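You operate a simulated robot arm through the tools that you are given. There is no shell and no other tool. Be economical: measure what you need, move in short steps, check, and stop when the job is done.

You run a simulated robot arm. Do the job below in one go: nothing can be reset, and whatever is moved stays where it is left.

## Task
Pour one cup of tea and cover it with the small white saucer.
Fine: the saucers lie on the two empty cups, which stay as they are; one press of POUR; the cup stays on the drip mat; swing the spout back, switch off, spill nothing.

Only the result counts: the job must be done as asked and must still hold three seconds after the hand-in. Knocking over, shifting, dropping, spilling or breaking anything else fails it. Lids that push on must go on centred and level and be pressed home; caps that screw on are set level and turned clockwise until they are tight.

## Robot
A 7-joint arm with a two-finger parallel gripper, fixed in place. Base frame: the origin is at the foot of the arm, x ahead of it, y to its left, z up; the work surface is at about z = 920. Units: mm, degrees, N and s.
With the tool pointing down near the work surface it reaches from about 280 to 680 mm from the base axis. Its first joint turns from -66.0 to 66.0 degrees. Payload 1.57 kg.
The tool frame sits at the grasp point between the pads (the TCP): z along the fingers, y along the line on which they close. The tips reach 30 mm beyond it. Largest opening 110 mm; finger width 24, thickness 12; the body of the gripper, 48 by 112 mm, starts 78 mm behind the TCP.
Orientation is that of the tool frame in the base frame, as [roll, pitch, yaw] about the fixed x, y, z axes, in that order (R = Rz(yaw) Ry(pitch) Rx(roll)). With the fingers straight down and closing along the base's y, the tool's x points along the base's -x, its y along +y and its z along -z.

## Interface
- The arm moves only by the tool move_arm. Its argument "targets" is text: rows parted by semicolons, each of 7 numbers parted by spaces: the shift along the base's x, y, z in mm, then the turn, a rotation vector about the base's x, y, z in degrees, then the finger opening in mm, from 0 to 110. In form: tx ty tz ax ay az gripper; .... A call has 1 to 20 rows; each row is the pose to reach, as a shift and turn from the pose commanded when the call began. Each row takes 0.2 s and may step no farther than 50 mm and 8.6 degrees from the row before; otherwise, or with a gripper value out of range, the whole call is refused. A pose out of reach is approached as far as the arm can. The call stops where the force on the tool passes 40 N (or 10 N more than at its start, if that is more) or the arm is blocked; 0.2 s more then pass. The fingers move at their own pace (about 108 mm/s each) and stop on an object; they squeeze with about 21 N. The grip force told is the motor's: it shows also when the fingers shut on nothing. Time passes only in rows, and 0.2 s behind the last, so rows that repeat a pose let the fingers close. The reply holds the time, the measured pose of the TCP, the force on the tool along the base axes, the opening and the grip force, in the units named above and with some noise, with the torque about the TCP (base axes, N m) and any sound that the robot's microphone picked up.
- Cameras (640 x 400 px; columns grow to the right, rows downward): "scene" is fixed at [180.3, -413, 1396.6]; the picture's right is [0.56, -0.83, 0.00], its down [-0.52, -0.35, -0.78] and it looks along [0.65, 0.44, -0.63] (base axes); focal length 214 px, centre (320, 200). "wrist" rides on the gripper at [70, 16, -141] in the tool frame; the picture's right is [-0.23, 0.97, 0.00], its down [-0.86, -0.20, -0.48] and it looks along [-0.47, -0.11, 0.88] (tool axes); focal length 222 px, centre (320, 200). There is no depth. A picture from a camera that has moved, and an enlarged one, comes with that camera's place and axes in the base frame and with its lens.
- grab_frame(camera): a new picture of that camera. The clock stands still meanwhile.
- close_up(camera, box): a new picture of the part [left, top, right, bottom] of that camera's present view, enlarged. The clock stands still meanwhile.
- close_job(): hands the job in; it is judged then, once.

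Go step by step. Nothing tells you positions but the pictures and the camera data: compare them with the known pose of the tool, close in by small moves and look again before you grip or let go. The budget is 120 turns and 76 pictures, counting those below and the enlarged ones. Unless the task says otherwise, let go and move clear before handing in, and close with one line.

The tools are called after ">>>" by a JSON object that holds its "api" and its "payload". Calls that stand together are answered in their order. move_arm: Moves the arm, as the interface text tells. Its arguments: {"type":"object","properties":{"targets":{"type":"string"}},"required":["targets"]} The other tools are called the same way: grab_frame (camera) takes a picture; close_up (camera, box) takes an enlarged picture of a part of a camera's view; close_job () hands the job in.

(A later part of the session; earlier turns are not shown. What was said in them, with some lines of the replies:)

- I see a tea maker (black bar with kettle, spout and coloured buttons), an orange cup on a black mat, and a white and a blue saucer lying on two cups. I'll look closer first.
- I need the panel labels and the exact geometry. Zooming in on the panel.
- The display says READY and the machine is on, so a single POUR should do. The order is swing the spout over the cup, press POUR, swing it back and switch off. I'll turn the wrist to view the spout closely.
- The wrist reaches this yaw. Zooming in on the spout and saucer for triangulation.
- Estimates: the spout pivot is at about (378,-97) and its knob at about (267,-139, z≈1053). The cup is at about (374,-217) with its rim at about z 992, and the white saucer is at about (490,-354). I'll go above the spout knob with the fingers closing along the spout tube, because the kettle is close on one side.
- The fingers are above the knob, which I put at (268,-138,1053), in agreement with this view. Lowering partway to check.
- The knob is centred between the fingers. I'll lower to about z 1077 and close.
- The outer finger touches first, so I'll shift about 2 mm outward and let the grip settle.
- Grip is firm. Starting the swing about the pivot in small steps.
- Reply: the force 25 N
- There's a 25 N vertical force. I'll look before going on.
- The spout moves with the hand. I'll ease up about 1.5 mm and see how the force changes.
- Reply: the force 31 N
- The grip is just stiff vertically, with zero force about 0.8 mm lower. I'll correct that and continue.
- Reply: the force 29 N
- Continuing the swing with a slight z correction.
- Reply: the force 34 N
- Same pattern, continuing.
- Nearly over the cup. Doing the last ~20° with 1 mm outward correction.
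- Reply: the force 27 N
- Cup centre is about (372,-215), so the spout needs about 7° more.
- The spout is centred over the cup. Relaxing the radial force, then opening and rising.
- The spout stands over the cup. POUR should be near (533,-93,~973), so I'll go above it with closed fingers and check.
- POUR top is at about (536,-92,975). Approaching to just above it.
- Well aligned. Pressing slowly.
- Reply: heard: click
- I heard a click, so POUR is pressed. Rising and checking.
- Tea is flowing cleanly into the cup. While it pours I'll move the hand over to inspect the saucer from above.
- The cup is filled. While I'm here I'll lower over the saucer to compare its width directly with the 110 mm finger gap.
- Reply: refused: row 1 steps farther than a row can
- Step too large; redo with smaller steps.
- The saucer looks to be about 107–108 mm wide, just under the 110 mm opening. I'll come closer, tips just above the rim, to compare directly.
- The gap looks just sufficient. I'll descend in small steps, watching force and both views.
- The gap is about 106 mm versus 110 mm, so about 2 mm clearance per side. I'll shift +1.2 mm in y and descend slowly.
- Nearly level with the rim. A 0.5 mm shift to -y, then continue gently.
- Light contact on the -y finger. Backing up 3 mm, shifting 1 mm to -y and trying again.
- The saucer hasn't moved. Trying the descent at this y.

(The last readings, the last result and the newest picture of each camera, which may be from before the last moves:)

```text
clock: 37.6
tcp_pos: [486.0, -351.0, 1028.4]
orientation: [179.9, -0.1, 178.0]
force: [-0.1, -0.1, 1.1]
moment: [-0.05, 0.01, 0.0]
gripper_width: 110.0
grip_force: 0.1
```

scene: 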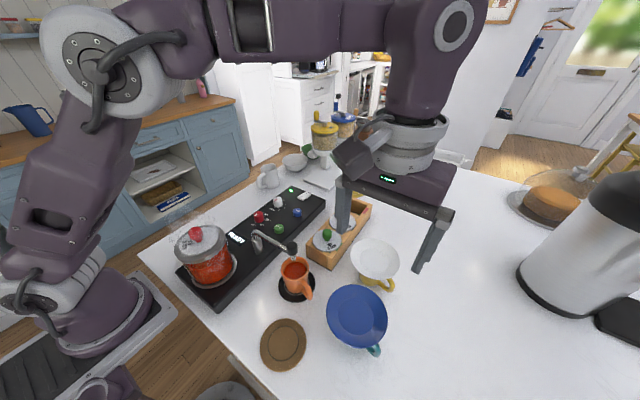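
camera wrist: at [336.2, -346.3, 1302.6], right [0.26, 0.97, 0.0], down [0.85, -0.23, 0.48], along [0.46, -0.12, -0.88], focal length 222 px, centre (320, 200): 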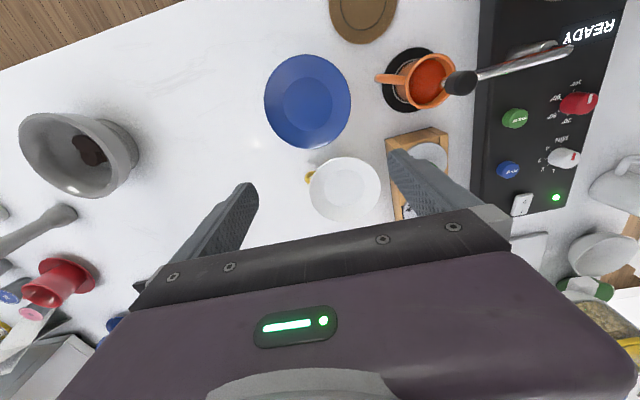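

Contact gone. Descending again.

>>> {"api": "move_arm", "payload": {"targets": "0 0 -1 0 0 0 110; 0 0 -2 0 0 0 110; 0 0 -3 0 0 0 110; 0 0 -3 0 0 0 110"}}

>>> {"api": "close_up", "payload": {"camera": "scene", "box": [340, 225, 410, 285]}}

>>> {"api": "close_up", "payload": {"camera": "wrist", "box": [220, 110, 420, 240]}}

```text
clock: 38.6
tcp_pos: [485.8, -349.9, 1025.5]
orientation: [180.0, 0.1, 178.1]
force: [-1.0, -1.7, 1.6]
moment: [-0.11, -0.02, -0.01]
gripper_width: 110.0
grip_force: 0.1
```

```text
6.67 times, centred on (375, 255) of scene
camera zoom: at [180.2, -413.0, 1396.6], right [0.56, -0.83, 0.0], down [-0.52, -0.35, -0.78], along [0.65, 0.44, -0.63], focal length 1430 px, centre (-47, -167)
```

zoom: 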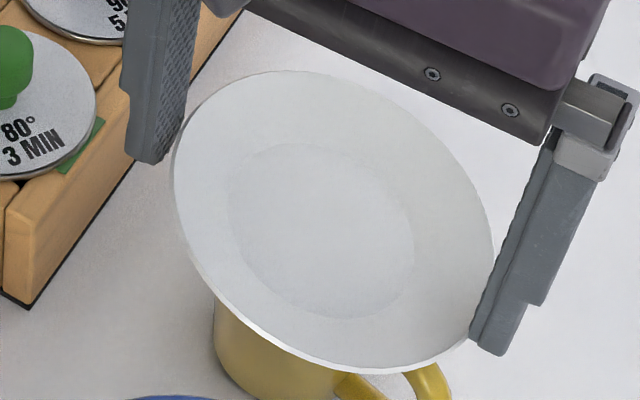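

```text
3.08 times, centred on (320, 175) of wrist
camera zoom: at [417.3, -331.3, 1167.0], right [0.26, 0.97, 0.0], down [0.85, -0.23, 0.48], along [0.46, -0.13, -0.88], focal length 684 px, centre (320, 277)
```

zoom: 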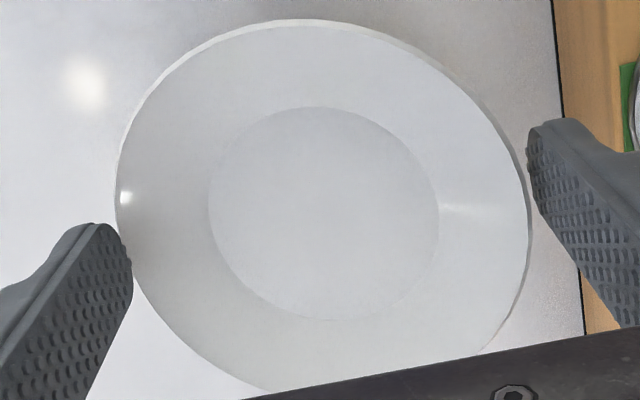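

The saucer has tipped a little under the -y finger, so I'm raising at once and looking.

>>> {"api": "move_arm", "payload": {"targets": "0 0 2 0 0 0 110; 0 0 5 0 0 0 110; 0 0 10 0 0 0 110; 0 0 10 0 0 0 110"}}

>>> {"api": "close_up", "payload": {"camera": "scene", "box": [340, 225, 410, 285]}}

>>> {"api": "close_up", "payload": {"camera": "wrist", "box": [220, 110, 420, 240]}}

```text
clock: 39.6
tcp_pos: [485.8, -350.2, 1033.0]
orientation: [-179.9, -0.1, 178.0]
force: [0.4, 0.5, 0.3]
moment: [-0.03, -0.01, -0.03]
gripper_width: 110.0
grip_force: 0.0
```

```text
6.67 times, centred on (375, 255) of scene
camera zoom: at [180.3, -413.0, 1396.6], right [0.56, -0.83, 0.0], down [-0.52, -0.35, -0.78], along [0.65, 0.44, -0.63], focal length 1430 px, centre (-47, -167)
```

zoom: 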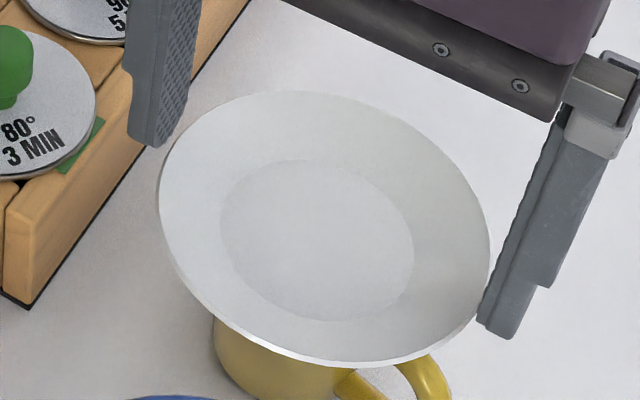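

```text
3.08 times, centred on (320, 175) of wrist
camera zoom: at [417.3, -331.6, 1176.5], right [0.26, 0.97, 0.0], down [0.85, -0.23, 0.48], along [0.46, -0.13, -0.88], focal length 684 px, centre (320, 277)
```

zoom: 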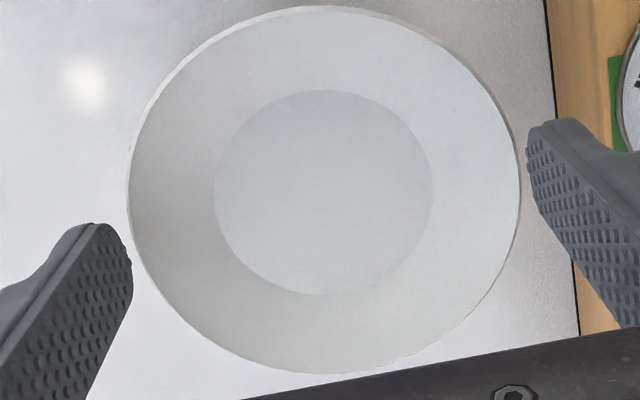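

It settled back level. I'll try 1.5 mm further to -y, reading which side touches.

>>> {"api": "move_arm", "payload": {"targets": "0 -1 0 0 0 0 110; 0 -1.5 -2 0 0 0 110; 0 -1.5 -4 0 0 0 110; 0 -1.5 -5 0 0 0 110; 0 -1.5 -5 0 0 0 110"}}

```text
clock: 40.8
tcp_pos: [486.1, -352.8, 1029.5]
orientation: [-180.0, 0.0, 178.0]
force: [-0.8, 1.4, 2.9]
moment: [0.17, 0.0, 0.0]
gripper_width: 110.0
grip_force: 0.1
```

Now the +y finger touches, so the saucer just about equals the opening and the centre lies in between. Backing off 0.8 mm.

>>> {"api": "move_arm", "payload": {"targets": "0 0 2 0 0 0 110; 0 0.8 2 0 0 0 110; 0 0.8 0 0 0 0 110; 0 0.8 -1 0 0 0 110; 0 0.8 -1 0 0 0 110"}}

```text
clock: 42.0
tcp_pos: [485.4, -349.7, 1028.6]
orientation: [-179.9, -0.1, 177.9]
force: [0.1, 0.1, 0.2]
moment: [0.0, -0.03, -0.01]
gripper_width: 109.9
grip_force: 0.0
```

>>> {"api": "move_arm", "payload": {"targets": "0 0 -0.7 0 0 0 110; 0 0 -1.4 0 0 0 110; 0 0 -1.4 0 0 0 110"}}

```text
clock: 42.8
tcp_pos: [485.9, -350.1, 1026.9]
orientation: [-180.0, 0.0, 178.0]
force: [-0.1, 0.8, -0.2]
moment: [0.0, 0.01, 0.0]
gripper_width: 110.1
grip_force: 0.1
```

No contact. Continuing down.

>>> {"api": "move_arm", "payload": {"targets": "0 0 -0.7 0 0 0 110; 0 0 -1.4 0 0 0 110; 0 0 -2 0 0 0 110; 0 0 -2 0 0 0 110"}}

>>> {"api": "close_up", "payload": {"camera": "scene", "box": [340, 225, 410, 285]}}

```text
clock: 43.8
tcp_pos: [483.9, -351.2, 1025.8]
orientation: [180.0, 0.0, 178.0]
force: [-0.4, 1.0, -1.2]
moment: [0.02, 0.0, -0.03]
gripper_width: 110.0
grip_force: 0.1
```

```text
6.67 times, centred on (375, 255) of scene
camera zoom: at [180.3, -413.0, 1396.6], right [0.56, -0.83, 0.0], down [-0.52, -0.35, -0.78], along [0.65, 0.44, -0.63], focal length 1430 px, centre (-47, -167)
```

zoom: 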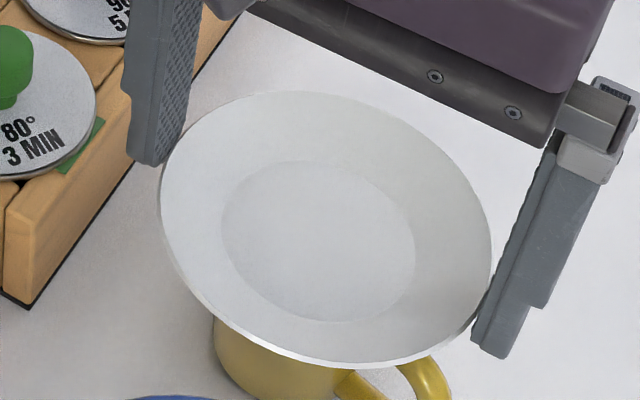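

The saucer is level and untouched, with the tips passing the rim. Continuing.

>>> {"api": "move_arm", "payload": {"targets": "0 0 -1 0 0 0 110; 0 0 -2 0 0 0 110; 0 0 -3 0 0 0 110; 0 0 -3 0 0 0 110"}}

```text
clock: 44.8
tcp_pos: [485.0, -350.9, 1022.7]
orientation: [-180.0, 0.0, 178.0]
force: [-0.3, -0.7, -0.2]
moment: [-0.02, -0.02, 0.01]
gripper_width: 110.1
grip_force: 0.1
```

>>> {"api": "move_arm", "payload": {"targets": "0 0 -1 0 0 0 110; 0 0 -2 0 0 0 110; 0 0 -3 0 0 0 110; 0 0 -4 0 0 0 110; 0 0 -5 0 0 0 110; 0 0 -5 0 0 0 110"}}

>>> {"api": "close_up", "payload": {"camera": "scene", "box": [340, 225, 410, 285]}}

>>> {"api": "close_up", "payload": {"camera": "wrist", "box": [220, 110, 420, 240]}}

```text
clock: 46.2
tcp_pos: [484.7, -351.9, 1017.5]
orientation: [-180.0, 0.0, 177.9]
force: [0.3, 0.1, 0.2]
moment: [-0.03, 0.0, -0.02]
gripper_width: 110.0
grip_force: 0.1
```

```text
6.67 times, centred on (375, 255) of scene
camera zoom: at [180.3, -413.0, 1396.6], right [0.56, -0.83, 0.0], down [-0.52, -0.35, -0.78], along [0.65, 0.44, -0.63], focal length 1430 px, centre (-47, -167)
```

zoom: 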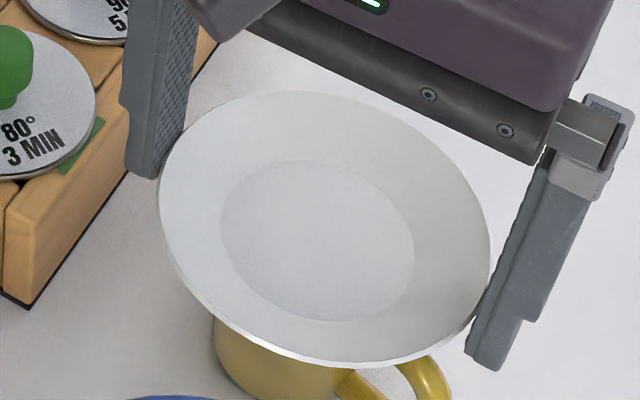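

```text
3.08 times, centred on (320, 175) of wrist
camera zoom: at [417.5, -331.9, 1159.2], right [0.26, 0.97, 0.0], down [0.85, -0.23, 0.48], along [0.46, -0.12, -0.88], focal length 684 px, centre (320, 277)
```

zoom: 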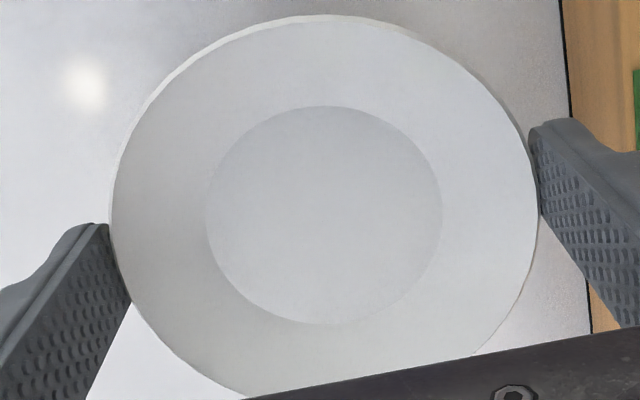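

The saucer sits cleanly between the fingers, so the top-down grasp works. The spout must go back first, so I'll withdraw straight up and move over the spout knob, tracking offsets so I can return here.

>>> {"api": "move_arm", "payload": {"targets": "0 0 5 0 0 0 110; 0 0 15 0 0 0 110; 0 0 40 0 0 0 110; 0 0 85 0 0 0 110; 0 0 130 0 0 0 110; 0 0 160 0 0 0 90; -30 35 160 0 0 0 70; -60 70 160 0 0 0 44; -90 105 160 0 0 0 44; -113.5 136.1 160 0 0 0 44; -113.5 136.1 120 0 0 0 44; -113.5 136.1 95 0 0 0 44; -113.5 136.1 95 0 0 0 44"}}

>>> {"api": "close_up", "payload": {"camera": "scene", "box": [220, 180, 360, 310]}}

>>> {"api": "close_up", "payload": {"camera": "wrist", "box": [220, 60, 440, 240]}}

```text
clock: 49.0
tcp_pos: [371.6, -214.7, 1113.4]
orientation: [-180.0, 0.1, 178.0]
force: [0.0, 0.2, -0.6]
moment: [0.01, 0.04, -0.03]
gripper_width: 44.2
grip_force: 0.2
out of reach, approached as far as the arm can: row 6
```

```text
3.08 times, centred on (290, 245) of scene
camera zoom: at [180.3, -413.0, 1396.6], right [0.56, -0.83, 0.0], down [-0.52, -0.35, -0.78], along [0.65, 0.44, -0.63], focal length 660 px, centre (412, 62)
```

zoom: 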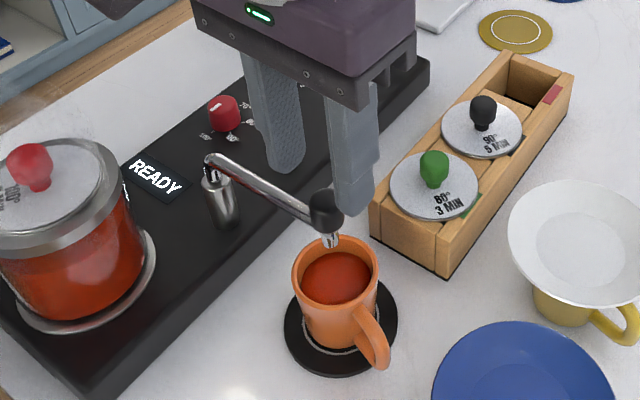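

```text
2.22 times, centred on (330, 150) of wrist
camera zoom: at [304.5, -196.2, 1255.3], right [0.26, 0.97, 0.0], down [0.85, -0.23, 0.48], along [0.46, -0.13, -0.88], focal length 494 px, centre (298, 311)
```

zoom: 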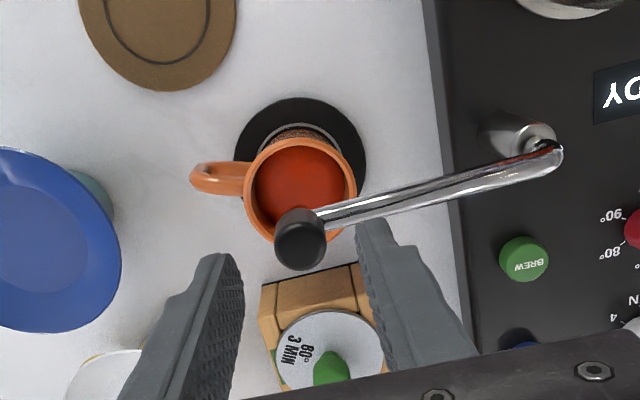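

Knob centred again. Descending and gripping.

>>> {"api": "move_arm", "payload": {"targets": "0 0 -15 0 0 0 44; 0 0 -28 0 0 0 44; 0 0 -35 0 0 0 44; 0 0 -35 0 0 0 30; 0 0 -35 0 0 0 16; 0 0 -35 0 0 0 12; 0 0 -35 0 0 0 12; 0 0 -35 0 0 0 12"}}

```text
clock: 50.8
tcp_pos: [370.9, -215.5, 1076.9]
orientation: [-180.0, 0.0, 178.1]
force: [0.5, -6.4, -10.2]
moment: [-0.16, -0.23, -0.01]
gripper_width: 20.3
grip_force: 34.5
```

Swinging back in small arcs.

>>> {"api": "move_arm", "payload": {"targets": "-4.15 0.3 -0.3 0 0 -2 12; -8.3 0.8 -0.3 0 0 -4 12; -12.4 1.4 -0.3 0 0 -6 12; -16.5 2.1 -0.3 0 0 -8 12; -20.5 3 -0.3 0 0 -10 12; -24.6 4.1 -0.3 0 0 -12 12"}}

```text
clock: 52.2
tcp_pos: [348.0, -210.4, 1076.8]
orientation: [179.9, 0.0, 165.9]
force: [-0.3, -8.7, -5.6]
moment: [-0.22, -0.33, -0.17]
gripper_width: 20.9
grip_force: 34.0
```

>>> {"api": "move_arm", "payload": {"targets": "-4 1 0 0 0 -2 12; -7.95 2.2 0 0 0 -4 12; -11.85 3.6 0 0 0 -6 12; -15.7 5.2 0 0 0 -8 12; -19.5 6.9 0 0 0 -10 12; -23.2 8.8 0 0 0 -12 12; -26.9 10.8 0 0 0 -14 12"}}

```text
clock: 53.8
tcp_pos: [320.2, -200.9, 1077.5]
orientation: [180.0, 0.0, 152.0]
force: [-5.8, -13.5, -25.4]
moment: [-0.44, -0.29, -0.22]
gripper_width: 20.7
grip_force: 34.2
```

>>> {"api": "move_arm", "payload": {"targets": "-0.2 -0.4 -0.7 0 0 0 12; -3.8 1.7 -0.7 0 0 -2 12; -7.3 3.9 -0.7 0 0 -4 12; -10.75 6.3 -0.7 0 0 -6 12; -14.1 8.75 -0.7 0 0 -8 12; -17.4 11.35 -0.7 0 0 -10 12; -20.5 14.05 -0.7 0 0 -12 12; -23.6 16.85 -0.7 0 0 -14 12"}}

```text
clock: 55.6
tcp_pos: [295.9, -183.6, 1075.1]
orientation: [180.0, -0.1, 137.9]
force: [-7.1, -10.0, 8.6]
moment: [-0.85, -0.52, -0.22]
gripper_width: 20.4
grip_force: 34.6
```

>>> {"api": "move_arm", "payload": {"targets": "-0.3 -0.3 0.3 0 0 0 12; -3.3 2.6 0.3 0 0 -2 12; -6.1 5.6 0.3 0 0 -4 12; -8.9 8.7 0.3 0 0 -6 12; -11.6 11.9 0.3 0 0 -8 12; -14.1 15.2 0.3 0 0 -10 12; -16.5 18.6 0.3 0 0 -12 12; -18.8 22.1 0.3 0 0 -14 12"}}

```text
clock: 57.4
tcp_pos: [277.6, -161.8, 1077.0]
orientation: [-179.9, -0.1, 123.9]
force: [-14.0, -11.0, -23.6]
moment: [-0.13, 0.13, -0.34]
gripper_width: 20.5
grip_force: 34.0
```

>>> {"api": "move_arm", "payload": {"targets": "-0.5 -0.3 -0.6 0 0 0 12; -2.7 3.2 -0.6 0 0 -2 12; -4.7 6.9 -0.6 0 0 -4 12; -6.7 10.5 -0.6 0 0 -6 12; -8.5 14.3 -0.6 0 0 -8 12; -10.1 18.1 -0.6 0 0 -10 12; -11.8 22.4 -0.6 0 0 -12 12; -12.6 24.6 -0.6 0 0 -13.4 12; -12.6 24.6 -0.6 0 0 -13.4 12"}}

>>> {"api": "close_up", "payload": {"camera": "scene", "box": [150, 190, 290, 300]}}

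```text
clock: 59.4
tcp_pos: [265.5, -135.7, 1075.3]
orientation: [179.9, 0.0, 110.6]
force: [11.3, 3.8, -9.3]
moment: [-0.19, -0.21, 0.0]
gripper_width: 20.6
grip_force: 34.1
```

```text
3.64 times, centred on (220, 245) of scene
camera zoom: at [180.7, -412.9, 1396.6], right [0.56, -0.83, 0.0], down [-0.52, -0.35, -0.78], along [0.64, 0.44, -0.63], focal length 780 px, centre (684, 36)
```

zoom: 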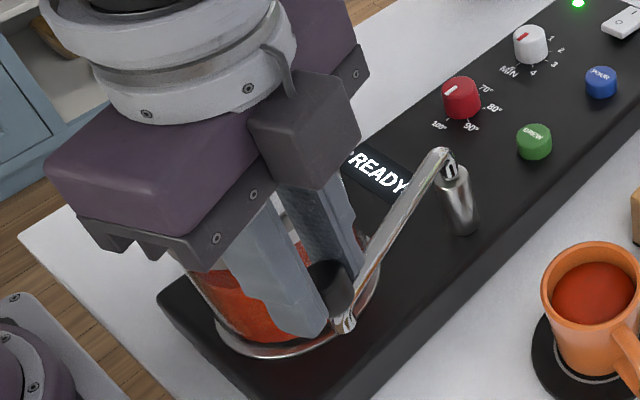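

The spout is back at its original place. Releasing, rising and turning the wrist back.

>>> {"api": "move_arm", "payload": {"targets": "0.5 0.2 0 0 0 0 12; 0.5 0.2 0 0 0 0 24; 0.5 0.2 0 0 0 0 36; 0.5 0.2 0 0 0 0 48; 0.5 0.2 0 0 0 0 48; 0.5 0.2 10 0 0 0 48; 0.5 0.2 30 0 0 0 48; 0.5 0.2 70 0 0 0 48; 0 0 100 0 0 0 48; 20 0 100 0 0 8 30; 40 0 100 0 0 16 10; 70 0 100 0 0 24 0; 100 0 100 0 0 32 0; 130 0 100 0 0 40 0; 160 0 100 0 0 48 0; 190 0 100 0 0 56 0; 220 0 100 0 0 64 0; 250 20 100 0 0 67.4 0; 280 35 100 0 0 67.4 0; 300 35 100 0 0 67.4 0"}}

>>> {"api": "grab_frame", "payload": {"camera": "scene"}}

>>> {"api": "close_up", "payload": {"camera": "wrist", "box": [220, 60, 440, 240]}}

```text
clock: 63.6
tcp_pos: [565.6, -102.8, 1175.9]
orientation: [180.0, 0.0, 178.1]
force: [0.0, 0.7, 0.1]
moment: [0.0, 0.03, -0.01]
gripper_width: 0.1
grip_force: 21.3
```

```text
22 pictures are left
```

scene: 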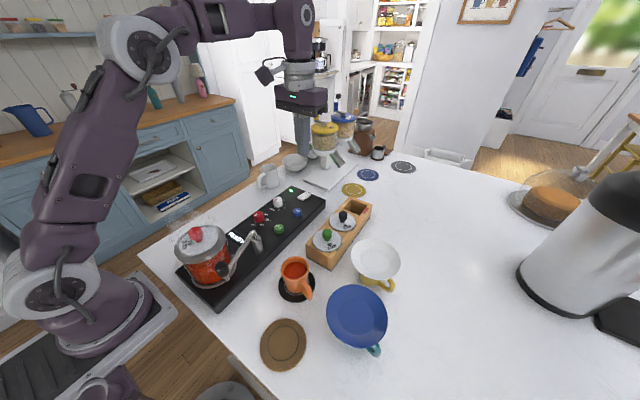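

```text
2.22 times, centred on (330, 150) of wrist
camera zoom: at [498.5, -83.0, 1317.9], right [0.26, 0.97, 0.0], down [0.85, -0.23, 0.48], along [0.46, -0.13, -0.88], focal length 494 px, centre (298, 311)
```

zoom: 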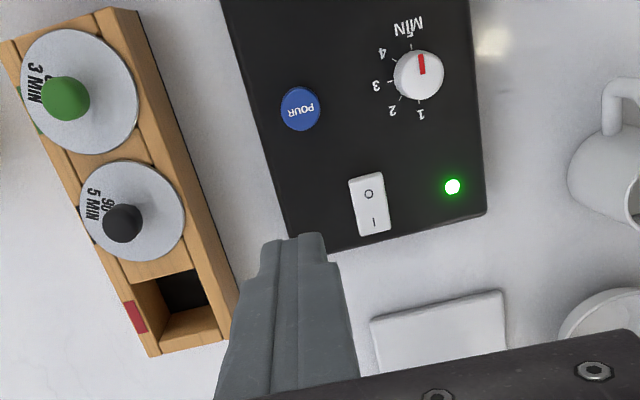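

Spout is back and the cup is full. Next is the rocker switch: the "O" end is at about (596,-60), and I'll press it with closed fingers.

>>> {"api": "move_arm", "payload": {"targets": "15 20 -20 0 0 0 0; 29 42.5 -40 0 0 0 0; 29 42.5 -85 0 0 0 0; 29 42.5 -130 0 0 0 0; 29 42.5 -155 0 0 0 0; 29 42.5 -160 0 0 0 0; 29 42.5 -160 0 0 0 0"}}

>>> {"api": "close_up", "payload": {"camera": "scene", "box": [265, 165, 335, 225]}}

```text
clock: 65.2
tcp_pos: [595.0, -59.8, 1015.7]
orientation: [-179.9, 0.0, 178.0]
force: [-0.1, -0.2, 0.0]
moment: [0.01, 0.02, -0.03]
gripper_width: 0.3
grip_force: 21.3
```

```text
6.67 times, centred on (300, 195) of scene
camera zoom: at [180.3, -413.0, 1396.6], right [0.56, -0.83, 0.0], down [-0.52, -0.35, -0.78], along [0.65, 0.44, -0.63], focal length 1430 px, centre (453, 233)
```

zoom: 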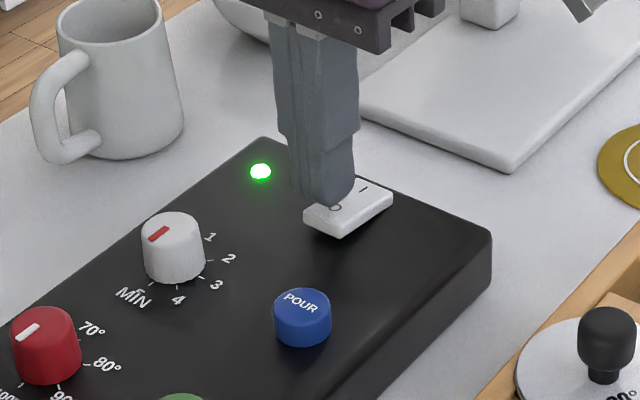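

Good alignment over "O". Pressing slowly.

>>> {"api": "move_arm", "payload": {"targets": "0 0 -4 0 0 0 0; 0 0 -8 0 0 0 0; 0 0 -11 0 0 0 0; 0 0 -13 0 0 0 0; 0 0 -15 0 0 0 0; 0 0 -17 0 0 0 0"}}

```text
clock: 66.7
tcp_pos: [593.5, -59.1, 1001.4]
orientation: [180.0, 0.1, 178.0]
force: [-3.2, 1.2, 7.2]
moment: [0.02, 0.01, 0.02]
gripper_width: 0.0
grip_force: 21.0
heard: click
stopped in row 6: the force on the tool passed its limit (the readings are from after the stop); the commanded pose is now the measured one
```

Clicked. Rising and checking the light.

>>> {"api": "move_arm", "payload": {"targets": "0 0 10 0 0 0 0; 0 0 40 0 0 0 0; 0 0 80 0 0 0 0; 0 -20 110 0 0 0 0"}}

>>> {"api": "close_up", "payload": {"camera": "scene", "box": [160, 170, 340, 310]}}

```text
clock: 67.7
tcp_pos: [593.0, -77.9, 1109.2]
orientation: [-180.0, 0.0, 178.0]
force: [0.4, -1.1, 0.0]
moment: [0.06, 0.01, -0.01]
gripper_width: 0.3
grip_force: 20.7
```

```text
2.86 times, centred on (250, 240) of scene
camera zoom: at [180.3, -413.0, 1396.6], right [0.56, -0.83, 0.0], down [-0.52, -0.35, -0.78], along [0.65, 0.44, -0.63], focal length 613 px, centre (520, 86)
```

zoom: 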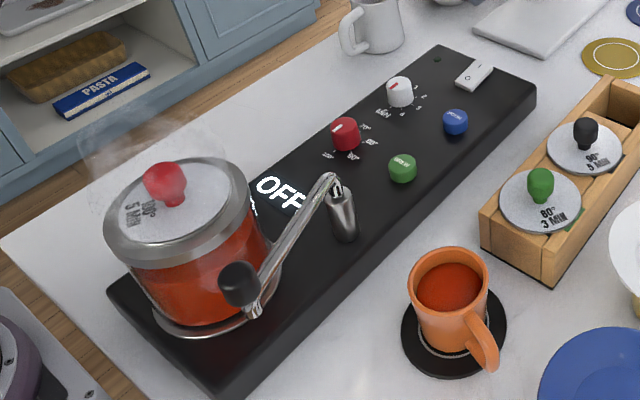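

The display shows OFF. Next is the saucer, so I'm returning above it.

>>> {"api": "move_arm", "payload": {"targets": "-15 -40 0 0 0 0 30; -30 -80 0 0 0 0 70; -48 -120 0 0 0 0 110; -65 -160 0 0 0 0 110; -80 -200 0 0 0 0 110; -95 -240 0 0 0 0 110; -108 -273 -20 0 0 0 110; -108 -273 -50 0 0 0 110; -108 -273 -76 0 0 0 110; -108 -273 -76 0 0 0 110"}}

>>> {"api": "close_up", "payload": {"camera": "wrist", "box": [220, 110, 420, 240]}}

```text
clock: 69.9
tcp_pos: [486.3, -352.4, 1036.0]
orientation: [-179.9, -0.1, 178.0]
force: [-0.3, 0.4, 1.3]
moment: [0.01, 0.02, -0.03]
gripper_width: 110.1
grip_force: 0.0
```

```text
3.08 times, centred on (320, 175) of wrist
camera zoom: at [418.6, -333.3, 1177.1], right [0.26, 0.97, 0.0], down [0.85, -0.23, 0.48], along [0.46, -0.12, -0.88], focal length 684 px, centre (320, 277)
```

zoom: 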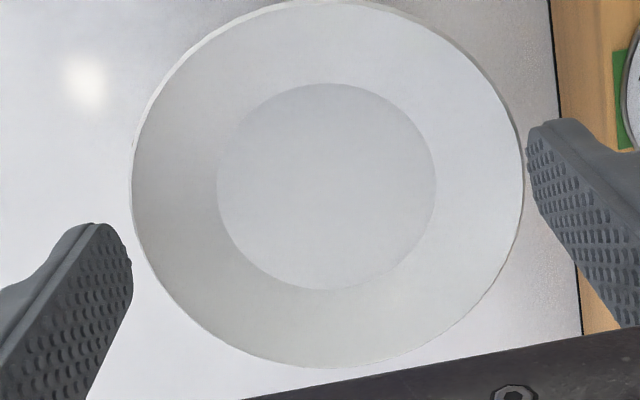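

A small correction (-1.8, +0.7), then descend stepwise as before.

>>> {"api": "move_arm", "payload": {"targets": "-1.8 0.7 0 0 0 0 110; -1.8 0.7 -2 0 0 0 110; -1.8 0.7 -4 0 0 0 110; -1.8 0.7 -6 0 0 0 110; -1.8 0.7 -7 0 0 0 110; -1.8 0.7 -7 0 0 0 110"}}

```text
clock: 71.3
tcp_pos: [484.3, -350.7, 1028.1]
orientation: [-180.0, 0.0, 178.1]
force: [-0.5, -0.7, 2.0]
moment: [-0.12, 0.0, 0.0]
gripper_width: 110.1
grip_force: 0.1
```

Light touch on the -y finger, so I'll lift, shift -0.4 and retry.

>>> {"api": "move_arm", "payload": {"targets": "0 0 2 0 0 0 110; 0 -0.4 2 0 0 0 110; 0 -0.4 0 0 0 0 110; 0 -0.4 -0.5 0 0 0 110; 0 -0.4 -0.5 0 0 0 110"}}

```text
clock: 72.5
tcp_pos: [483.2, -351.6, 1026.4]
orientation: [-180.0, 0.0, 178.0]
force: [-0.3, -1.3, 1.0]
moment: [-0.11, -0.01, -0.03]
gripper_width: 109.8
grip_force: 0.0
```

>>> {"api": "move_arm", "payload": {"targets": "0 0 2.5 0 0 0 110; 0 -0.4 2.5 0 0 0 110; 0 -0.4 1 0 0 0 110; 0 -0.4 0 0 0 0 110; 0 -0.4 0 0 0 0 110"}}

```text
clock: 73.7
tcp_pos: [484.7, -351.2, 1027.7]
orientation: [179.9, 0.0, 178.0]
force: [-0.4, 0.8, 2.7]
moment: [0.14, 0.01, 0.0]
gripper_width: 110.2
grip_force: 0.0
```

Now the +y side touches, so I'll try the middle.

>>> {"api": "move_arm", "payload": {"targets": "0 0 2.5 0 0 0 110; 0 0.2 2.5 0 0 0 110; 0 0.2 1 0 0 0 110; 0 0.2 0 0 0 0 110; 0 0.2 -0.5 0 0 0 110; 0 0.2 -0.5 0 0 0 110"}}

```text
clock: 75.1
tcp_pos: [484.7, -351.1, 1026.8]
orientation: [180.0, 0.0, 178.1]
force: [0.2, 1.0, 0.7]
moment: [0.02, 0.0, -0.03]
gripper_width: 110.1
grip_force: 0.1
```

Free. Continuing down in small steps.

>>> {"api": "move_arm", "payload": {"targets": "0 0 -0.7 0 0 0 110; 0 0 -1.4 0 0 0 110; 0 0 -2 0 0 0 110; 0 0 -2 0 0 0 110"}}

```text
clock: 76.1
tcp_pos: [484.7, -351.6, 1024.9]
orientation: [179.9, 0.0, 178.1]
force: [1.0, -0.9, 0.4]
moment: [0.0, -0.02, -0.04]
gripper_width: 110.2
grip_force: 0.0
```

>>> {"api": "move_arm", "payload": {"targets": "0 0 -1 0 0 0 110; 0 0 -2 0 0 0 110; 0 0 -3 0 0 0 110; 0 0 -4 0 0 0 110; 0 0 -5 0 0 0 110; 0 0 -6 0 0 0 110; 0 0 -6 0 0 0 110"}}

>>> {"api": "close_up", "payload": {"camera": "scene", "box": [340, 225, 410, 285]}}

>>> {"api": "close_up", "payload": {"camera": "wrist", "box": [220, 110, 420, 240]}}

```text
clock: 77.7
tcp_pos: [484.3, -351.5, 1019.7]
orientation: [-180.0, 0.0, 178.0]
force: [-0.4, 0.2, -0.6]
moment: [-0.01, -0.01, 0.02]
gripper_width: 109.9
grip_force: 0.0
```

```text
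6.67 times, centred on (375, 255) of scene
camera zoom: at [180.3, -413.0, 1396.6], right [0.56, -0.83, 0.0], down [-0.52, -0.35, -0.78], along [0.65, 0.44, -0.63], focal length 1430 px, centre (-47, -167)
```

zoom: 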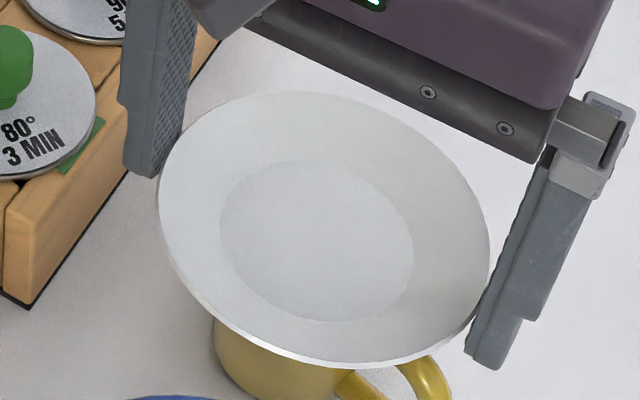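

```text
3.08 times, centred on (320, 175) of wrist
camera zoom: at [415.9, -331.8, 1161.4], right [0.26, 0.97, 0.0], down [0.85, -0.23, 0.48], along [0.46, -0.12, -0.88], focal length 684 px, centre (320, 277)
```

zoom: 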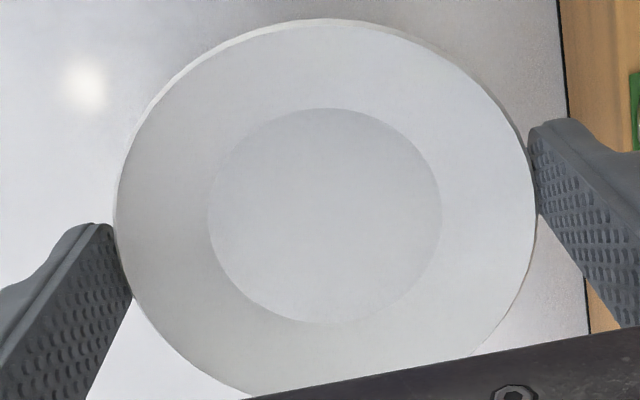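

The saucer is centred between the pads. Closing the grip, then a small lift test.

>>> {"api": "move_arm", "payload": {"targets": "0 0 0 0 0 0 106; 0 0 0 0 0 0 102; 0 0 0 0 0 0 98; 0 0 0 0 0 0 98; 0 0 0 0 0 0 98"}}

```text
clock: 78.9
tcp_pos: [484.6, -351.2, 1018.8]
orientation: [-180.0, 0.0, 178.0]
force: [1.0, -0.2, -0.6]
moment: [0.02, 0.0, -0.04]
gripper_width: 108.4
grip_force: 20.8
```

Gripped at 108.4 mm. Lifting gently.

>>> {"api": "move_arm", "payload": {"targets": "0 0 1 0 0 0 98; 0 0 3 0 0 0 98; 0 0 6 0 0 0 98; 0 0 10 0 0 0 98; 0 0 16 0 0 0 98; 0 0 24 0 0 0 98"}}

>>> {"api": "close_up", "payload": {"camera": "scene", "box": [330, 210, 420, 290]}}

```text
clock: 80.3
tcp_pos: [484.7, -352.5, 1043.4]
orientation: [180.0, 0.0, 178.0]
force: [0.3, 0.2, -0.7]
moment: [0.02, 0.02, 0.0]
gripper_width: 108.8
grip_force: 20.8
```

```text
5.00 times, centred on (375, 250) of scene
camera zoom: at [180.3, -413.0, 1396.6], right [0.56, -0.83, 0.0], down [-0.52, -0.35, -0.78], along [0.65, 0.44, -0.63], focal length 1072 px, centre (45, -50)
```

zoom: 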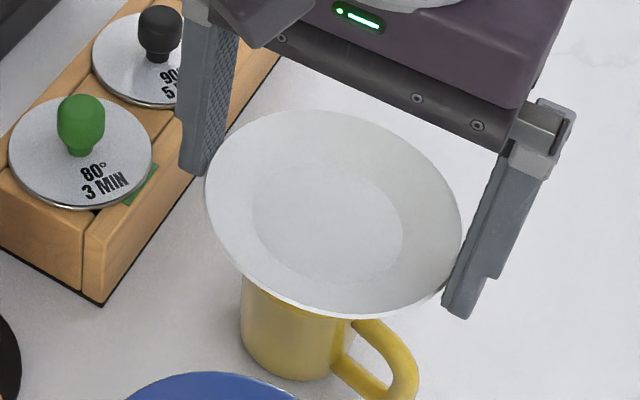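

The saucer is held level. Carrying it over the orange cup at a safe height.

>>> {"api": "move_arm", "payload": {"targets": "0 0 12 0 0 0 98; 0 0 26 0 0 0 98; 0 0 40 0 0 0 98; -8 9.5 46 0 0 0 98; -20 24 46 0 0 0 98; -35 42 46 0 0 0 98; -50 60 46 0 0 0 98; -65 78 46 0 0 0 98; -80 95.5 46 0 0 0 98; -95 113 46 0 0 0 98; -106 126.5 46 0 0 0 98; -112 133.5 46 0 0 0 98; -113 135 46 0 0 0 98; -113 135 40 0 0 0 98; -113 135 30 0 0 0 98; -113 135 20 0 0 0 98; -113 135 20 0 0 0 98"}}

>>> {"api": "close_up", "payload": {"camera": "scene", "box": [240, 190, 350, 310]}}

```text
clock: 83.9
tcp_pos: [370.8, -216.3, 1061.1]
orientation: [179.9, 0.0, 178.0]
force: [-1.6, 0.0, -0.2]
moment: [-0.01, 0.01, 0.01]
gripper_width: 108.7
grip_force: 21.1
```

```text
3.33 times, centred on (295, 250) of scene
camera zoom: at [180.3, -413.0, 1396.6], right [0.56, -0.83, 0.0], down [-0.52, -0.35, -0.78], along [0.65, 0.44, -0.63], focal length 715 px, centre (403, 33)
```

zoom: 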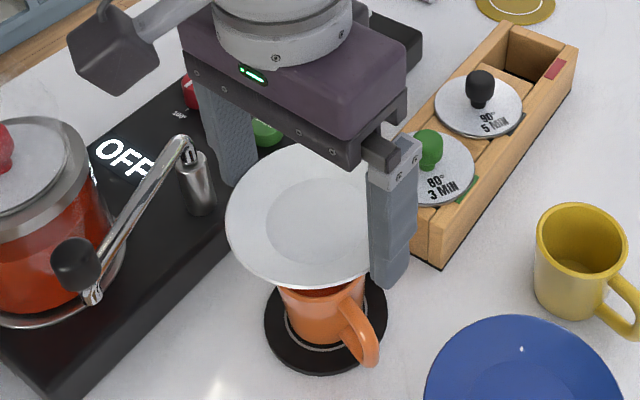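

Alignment looks good; cup centre is estimated at (371,-217). Lowering to just above the rim.

>>> {"api": "move_arm", "payload": {"targets": "0 -0.5 -6 0 0 0 98; 0 -0.5 -12 0 0 0 98; 0 -0.5 -18 0 0 0 98; 0 -0.5 -24 0 0 0 98; 0 -0.5 -30 0 0 0 98; 0 -0.5 -34 0 0 0 98; 0 -0.5 -34 0 0 0 98"}}

>>> {"api": "close_up", "payload": {"camera": "scene", "box": [250, 220, 340, 310]}}

>>> {"api": "close_up", "payload": {"camera": "wrist", "box": [200, 60, 440, 240]}}

```text
clock: 85.5
tcp_pos: [371.6, -218.1, 1029.2]
orientation: [180.0, 0.0, 178.1]
force: [-0.5, -1.0, -0.8]
moment: [0.02, 0.02, 0.06]
gripper_width: 108.5
grip_force: 20.7
```

```text
4.44 times, centred on (295, 265) of scene
camera zoom: at [180.3, -413.0, 1396.6], right [0.56, -0.83, 0.0], down [-0.52, -0.35, -0.78], along [0.65, 0.44, -0.63], focal length 953 px, centre (431, -89)
```

zoom: 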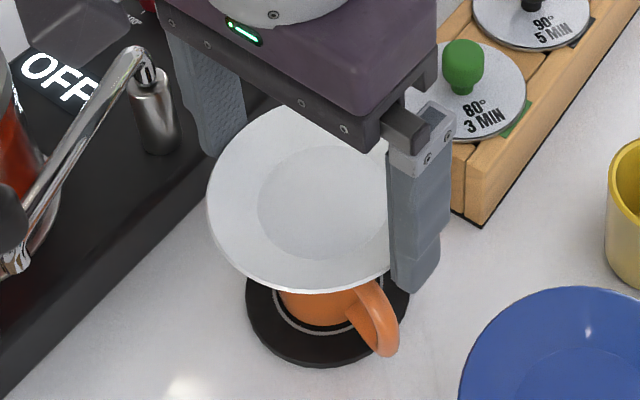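

```text
2.22 times, centred on (320, 150) of wrist
camera zoom: at [303.6, -197.5, 1171.4], right [0.26, 0.97, 0.0], down [0.85, -0.23, 0.48], along [0.46, -0.12, -0.88], focal length 494 px, centre (320, 311)
```

zoom: 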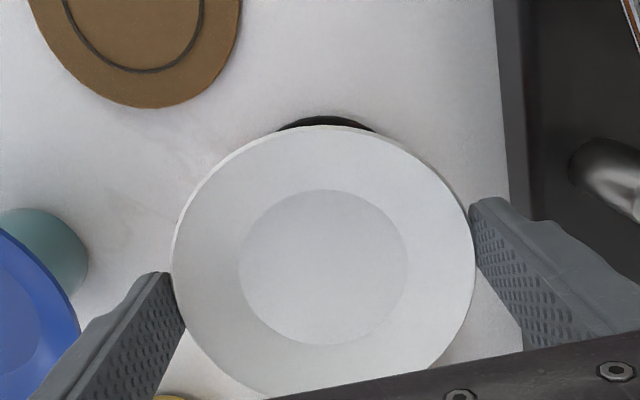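

Centred within a couple of mm. Lowering slowly to contact.

>>> {"api": "move_arm", "payload": {"targets": "0 0.4 -2 0 0 0 98; 0 0.4 -4 0 0 0 98; 0 0.4 -6 0 0 0 98; 0 0.4 -7 0 0 0 98; 0 0.4 -7 0 0 0 98"}}

```text
clock: 86.7
tcp_pos: [371.0, -217.5, 1022.8]
orientation: [180.0, 0.1, 178.0]
force: [2.4, 4.8, 17.0]
moment: [0.17, -0.25, -0.01]
gripper_width: 108.5
grip_force: 21.0
```

Contact with the rim. Easing off 0.7 mm, then opening fully.

>>> {"api": "move_arm", "payload": {"targets": "0 0 0.7 0 0 0 98; 0 0 0.7 0 0 0 104; 0 0 0.7 0 0 0 110; 0 0 0.7 0 0 0 110; 0 0 0.7 0 0 0 110"}}

>>> {"api": "close_up", "payload": {"camera": "scene", "box": [250, 220, 340, 310]}}

>>> {"api": "close_up", "payload": {"camera": "wrist", "box": [200, 60, 440, 240]}}

```text
clock: 87.9
tcp_pos: [371.3, -215.9, 1021.9]
orientation: [-180.0, 0.0, 178.0]
force: [-0.5, 0.1, 0.2]
moment: [0.01, 0.02, 0.03]
gripper_width: 110.2
grip_force: 0.2
```

```text
4.44 times, centred on (295, 265) of scene
camera zoom: at [180.3, -413.0, 1396.6], right [0.56, -0.83, 0.0], down [-0.52, -0.35, -0.78], along [0.65, 0.44, -0.63], focal length 953 px, centre (431, -89)
```

zoom: 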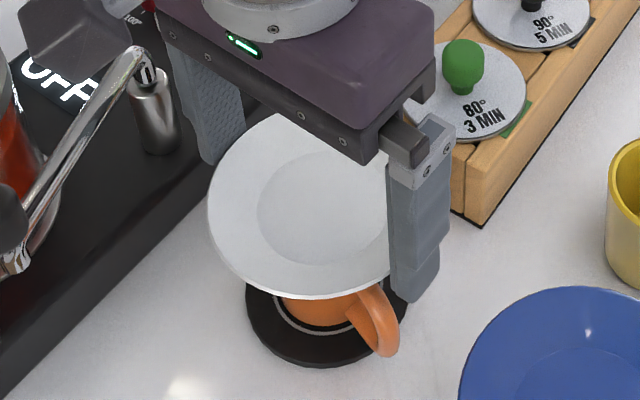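

```text
2.22 times, centred on (320, 150) of wrist
camera zoom: at [303.0, -196.9, 1164.3], right [0.26, 0.97, 0.0], down [0.85, -0.23, 0.48], along [0.46, -0.12, -0.88], focal length 494 px, centre (320, 311)
```

zoom: 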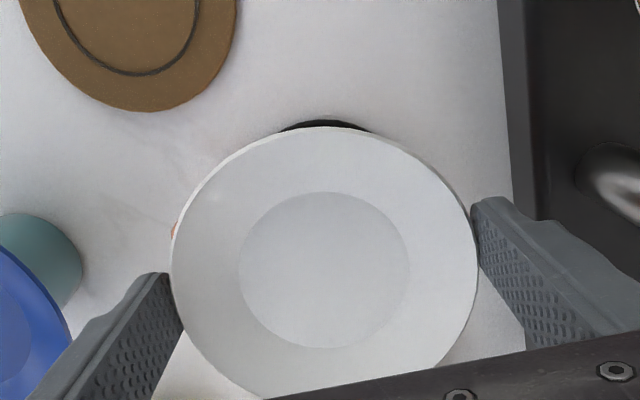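

Seated level and released. Rising slowly to avoid dragging the rim.

>>> {"api": "move_arm", "payload": {"targets": "0 0 1 0 0 0 110; 0 0 2 0 0 0 110; 0 0 3 0 0 0 110; 0 0 4 0 0 0 110"}}

```text
clock: 88.9
tcp_pos: [370.7, -215.8, 1026.2]
orientation: [-180.0, 0.0, 178.0]
force: [-0.1, 0.4, 0.4]
moment: [0.0, -0.03, 0.0]
gripper_width: 110.0
grip_force: 0.0
```

>>> {"api": "move_arm", "payload": {"targets": "0 0 1.5 0 0 0 110; 0 0 3 0 0 0 110; 0 0 4.5 0 0 0 110; 0 0 6 0 0 0 110; 0 0 8 0 0 0 110; 0 0 11 0 0 0 110; 0 0 16 0 0 0 110; 0 0 25 0 0 0 110; 0 0 45 0 0 0 110; 0 0 80 0 0 0 110; 0 0 120 0 0 0 110"}}

>>> {"api": "close_up", "payload": {"camera": "scene", "box": [230, 200, 350, 310]}}

>>> {"api": "close_up", "payload": {"camera": "wrist", "box": [240, 60, 420, 200]}}

```text
clock: 91.3
tcp_pos: [371.9, -215.7, 1146.0]
orientation: [180.0, 0.0, 177.9]
force: [-0.4, -0.2, 0.2]
moment: [0.03, -0.01, 0.01]
gripper_width: 109.8
grip_force: 0.1
```

```text
3.64 times, centred on (290, 255) of scene
camera zoom: at [180.3, -413.0, 1396.6], right [0.56, -0.83, 0.0], down [-0.52, -0.35, -0.78], along [0.65, 0.44, -0.63], focal length 780 px, centre (429, 0)
```

zoom: 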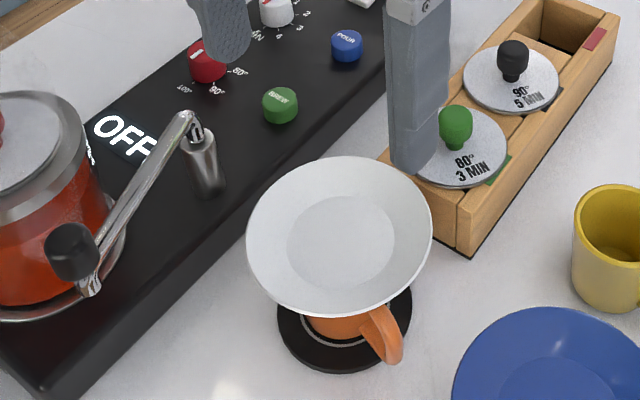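

```text
2.86 times, centred on (330, 130) of wrist
camera zoom: at [304.2, -196.7, 1287.3], right [0.26, 0.97, 0.0], down [0.85, -0.23, 0.48], along [0.46, -0.12, -0.88], focal length 635 px, centre (291, 400)
```

zoom: 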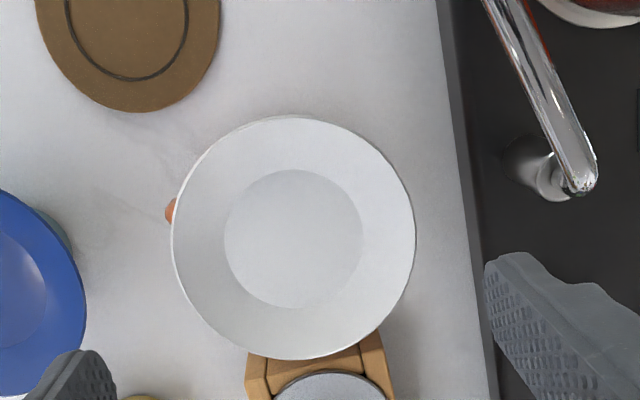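

The saucer sits level and centred on the cup, the spout is back and the machine reads OFF. The hand is clear, so I'm handing in.

>>> {"api": "close_job", "payload": {}}

```text
The job is handed in.
```

The tea is poured with one press of POUR, and the orange cup is still on its mat, covered with the small white saucer. The spout is swung back, the machine is switched off, and I saw no spills.
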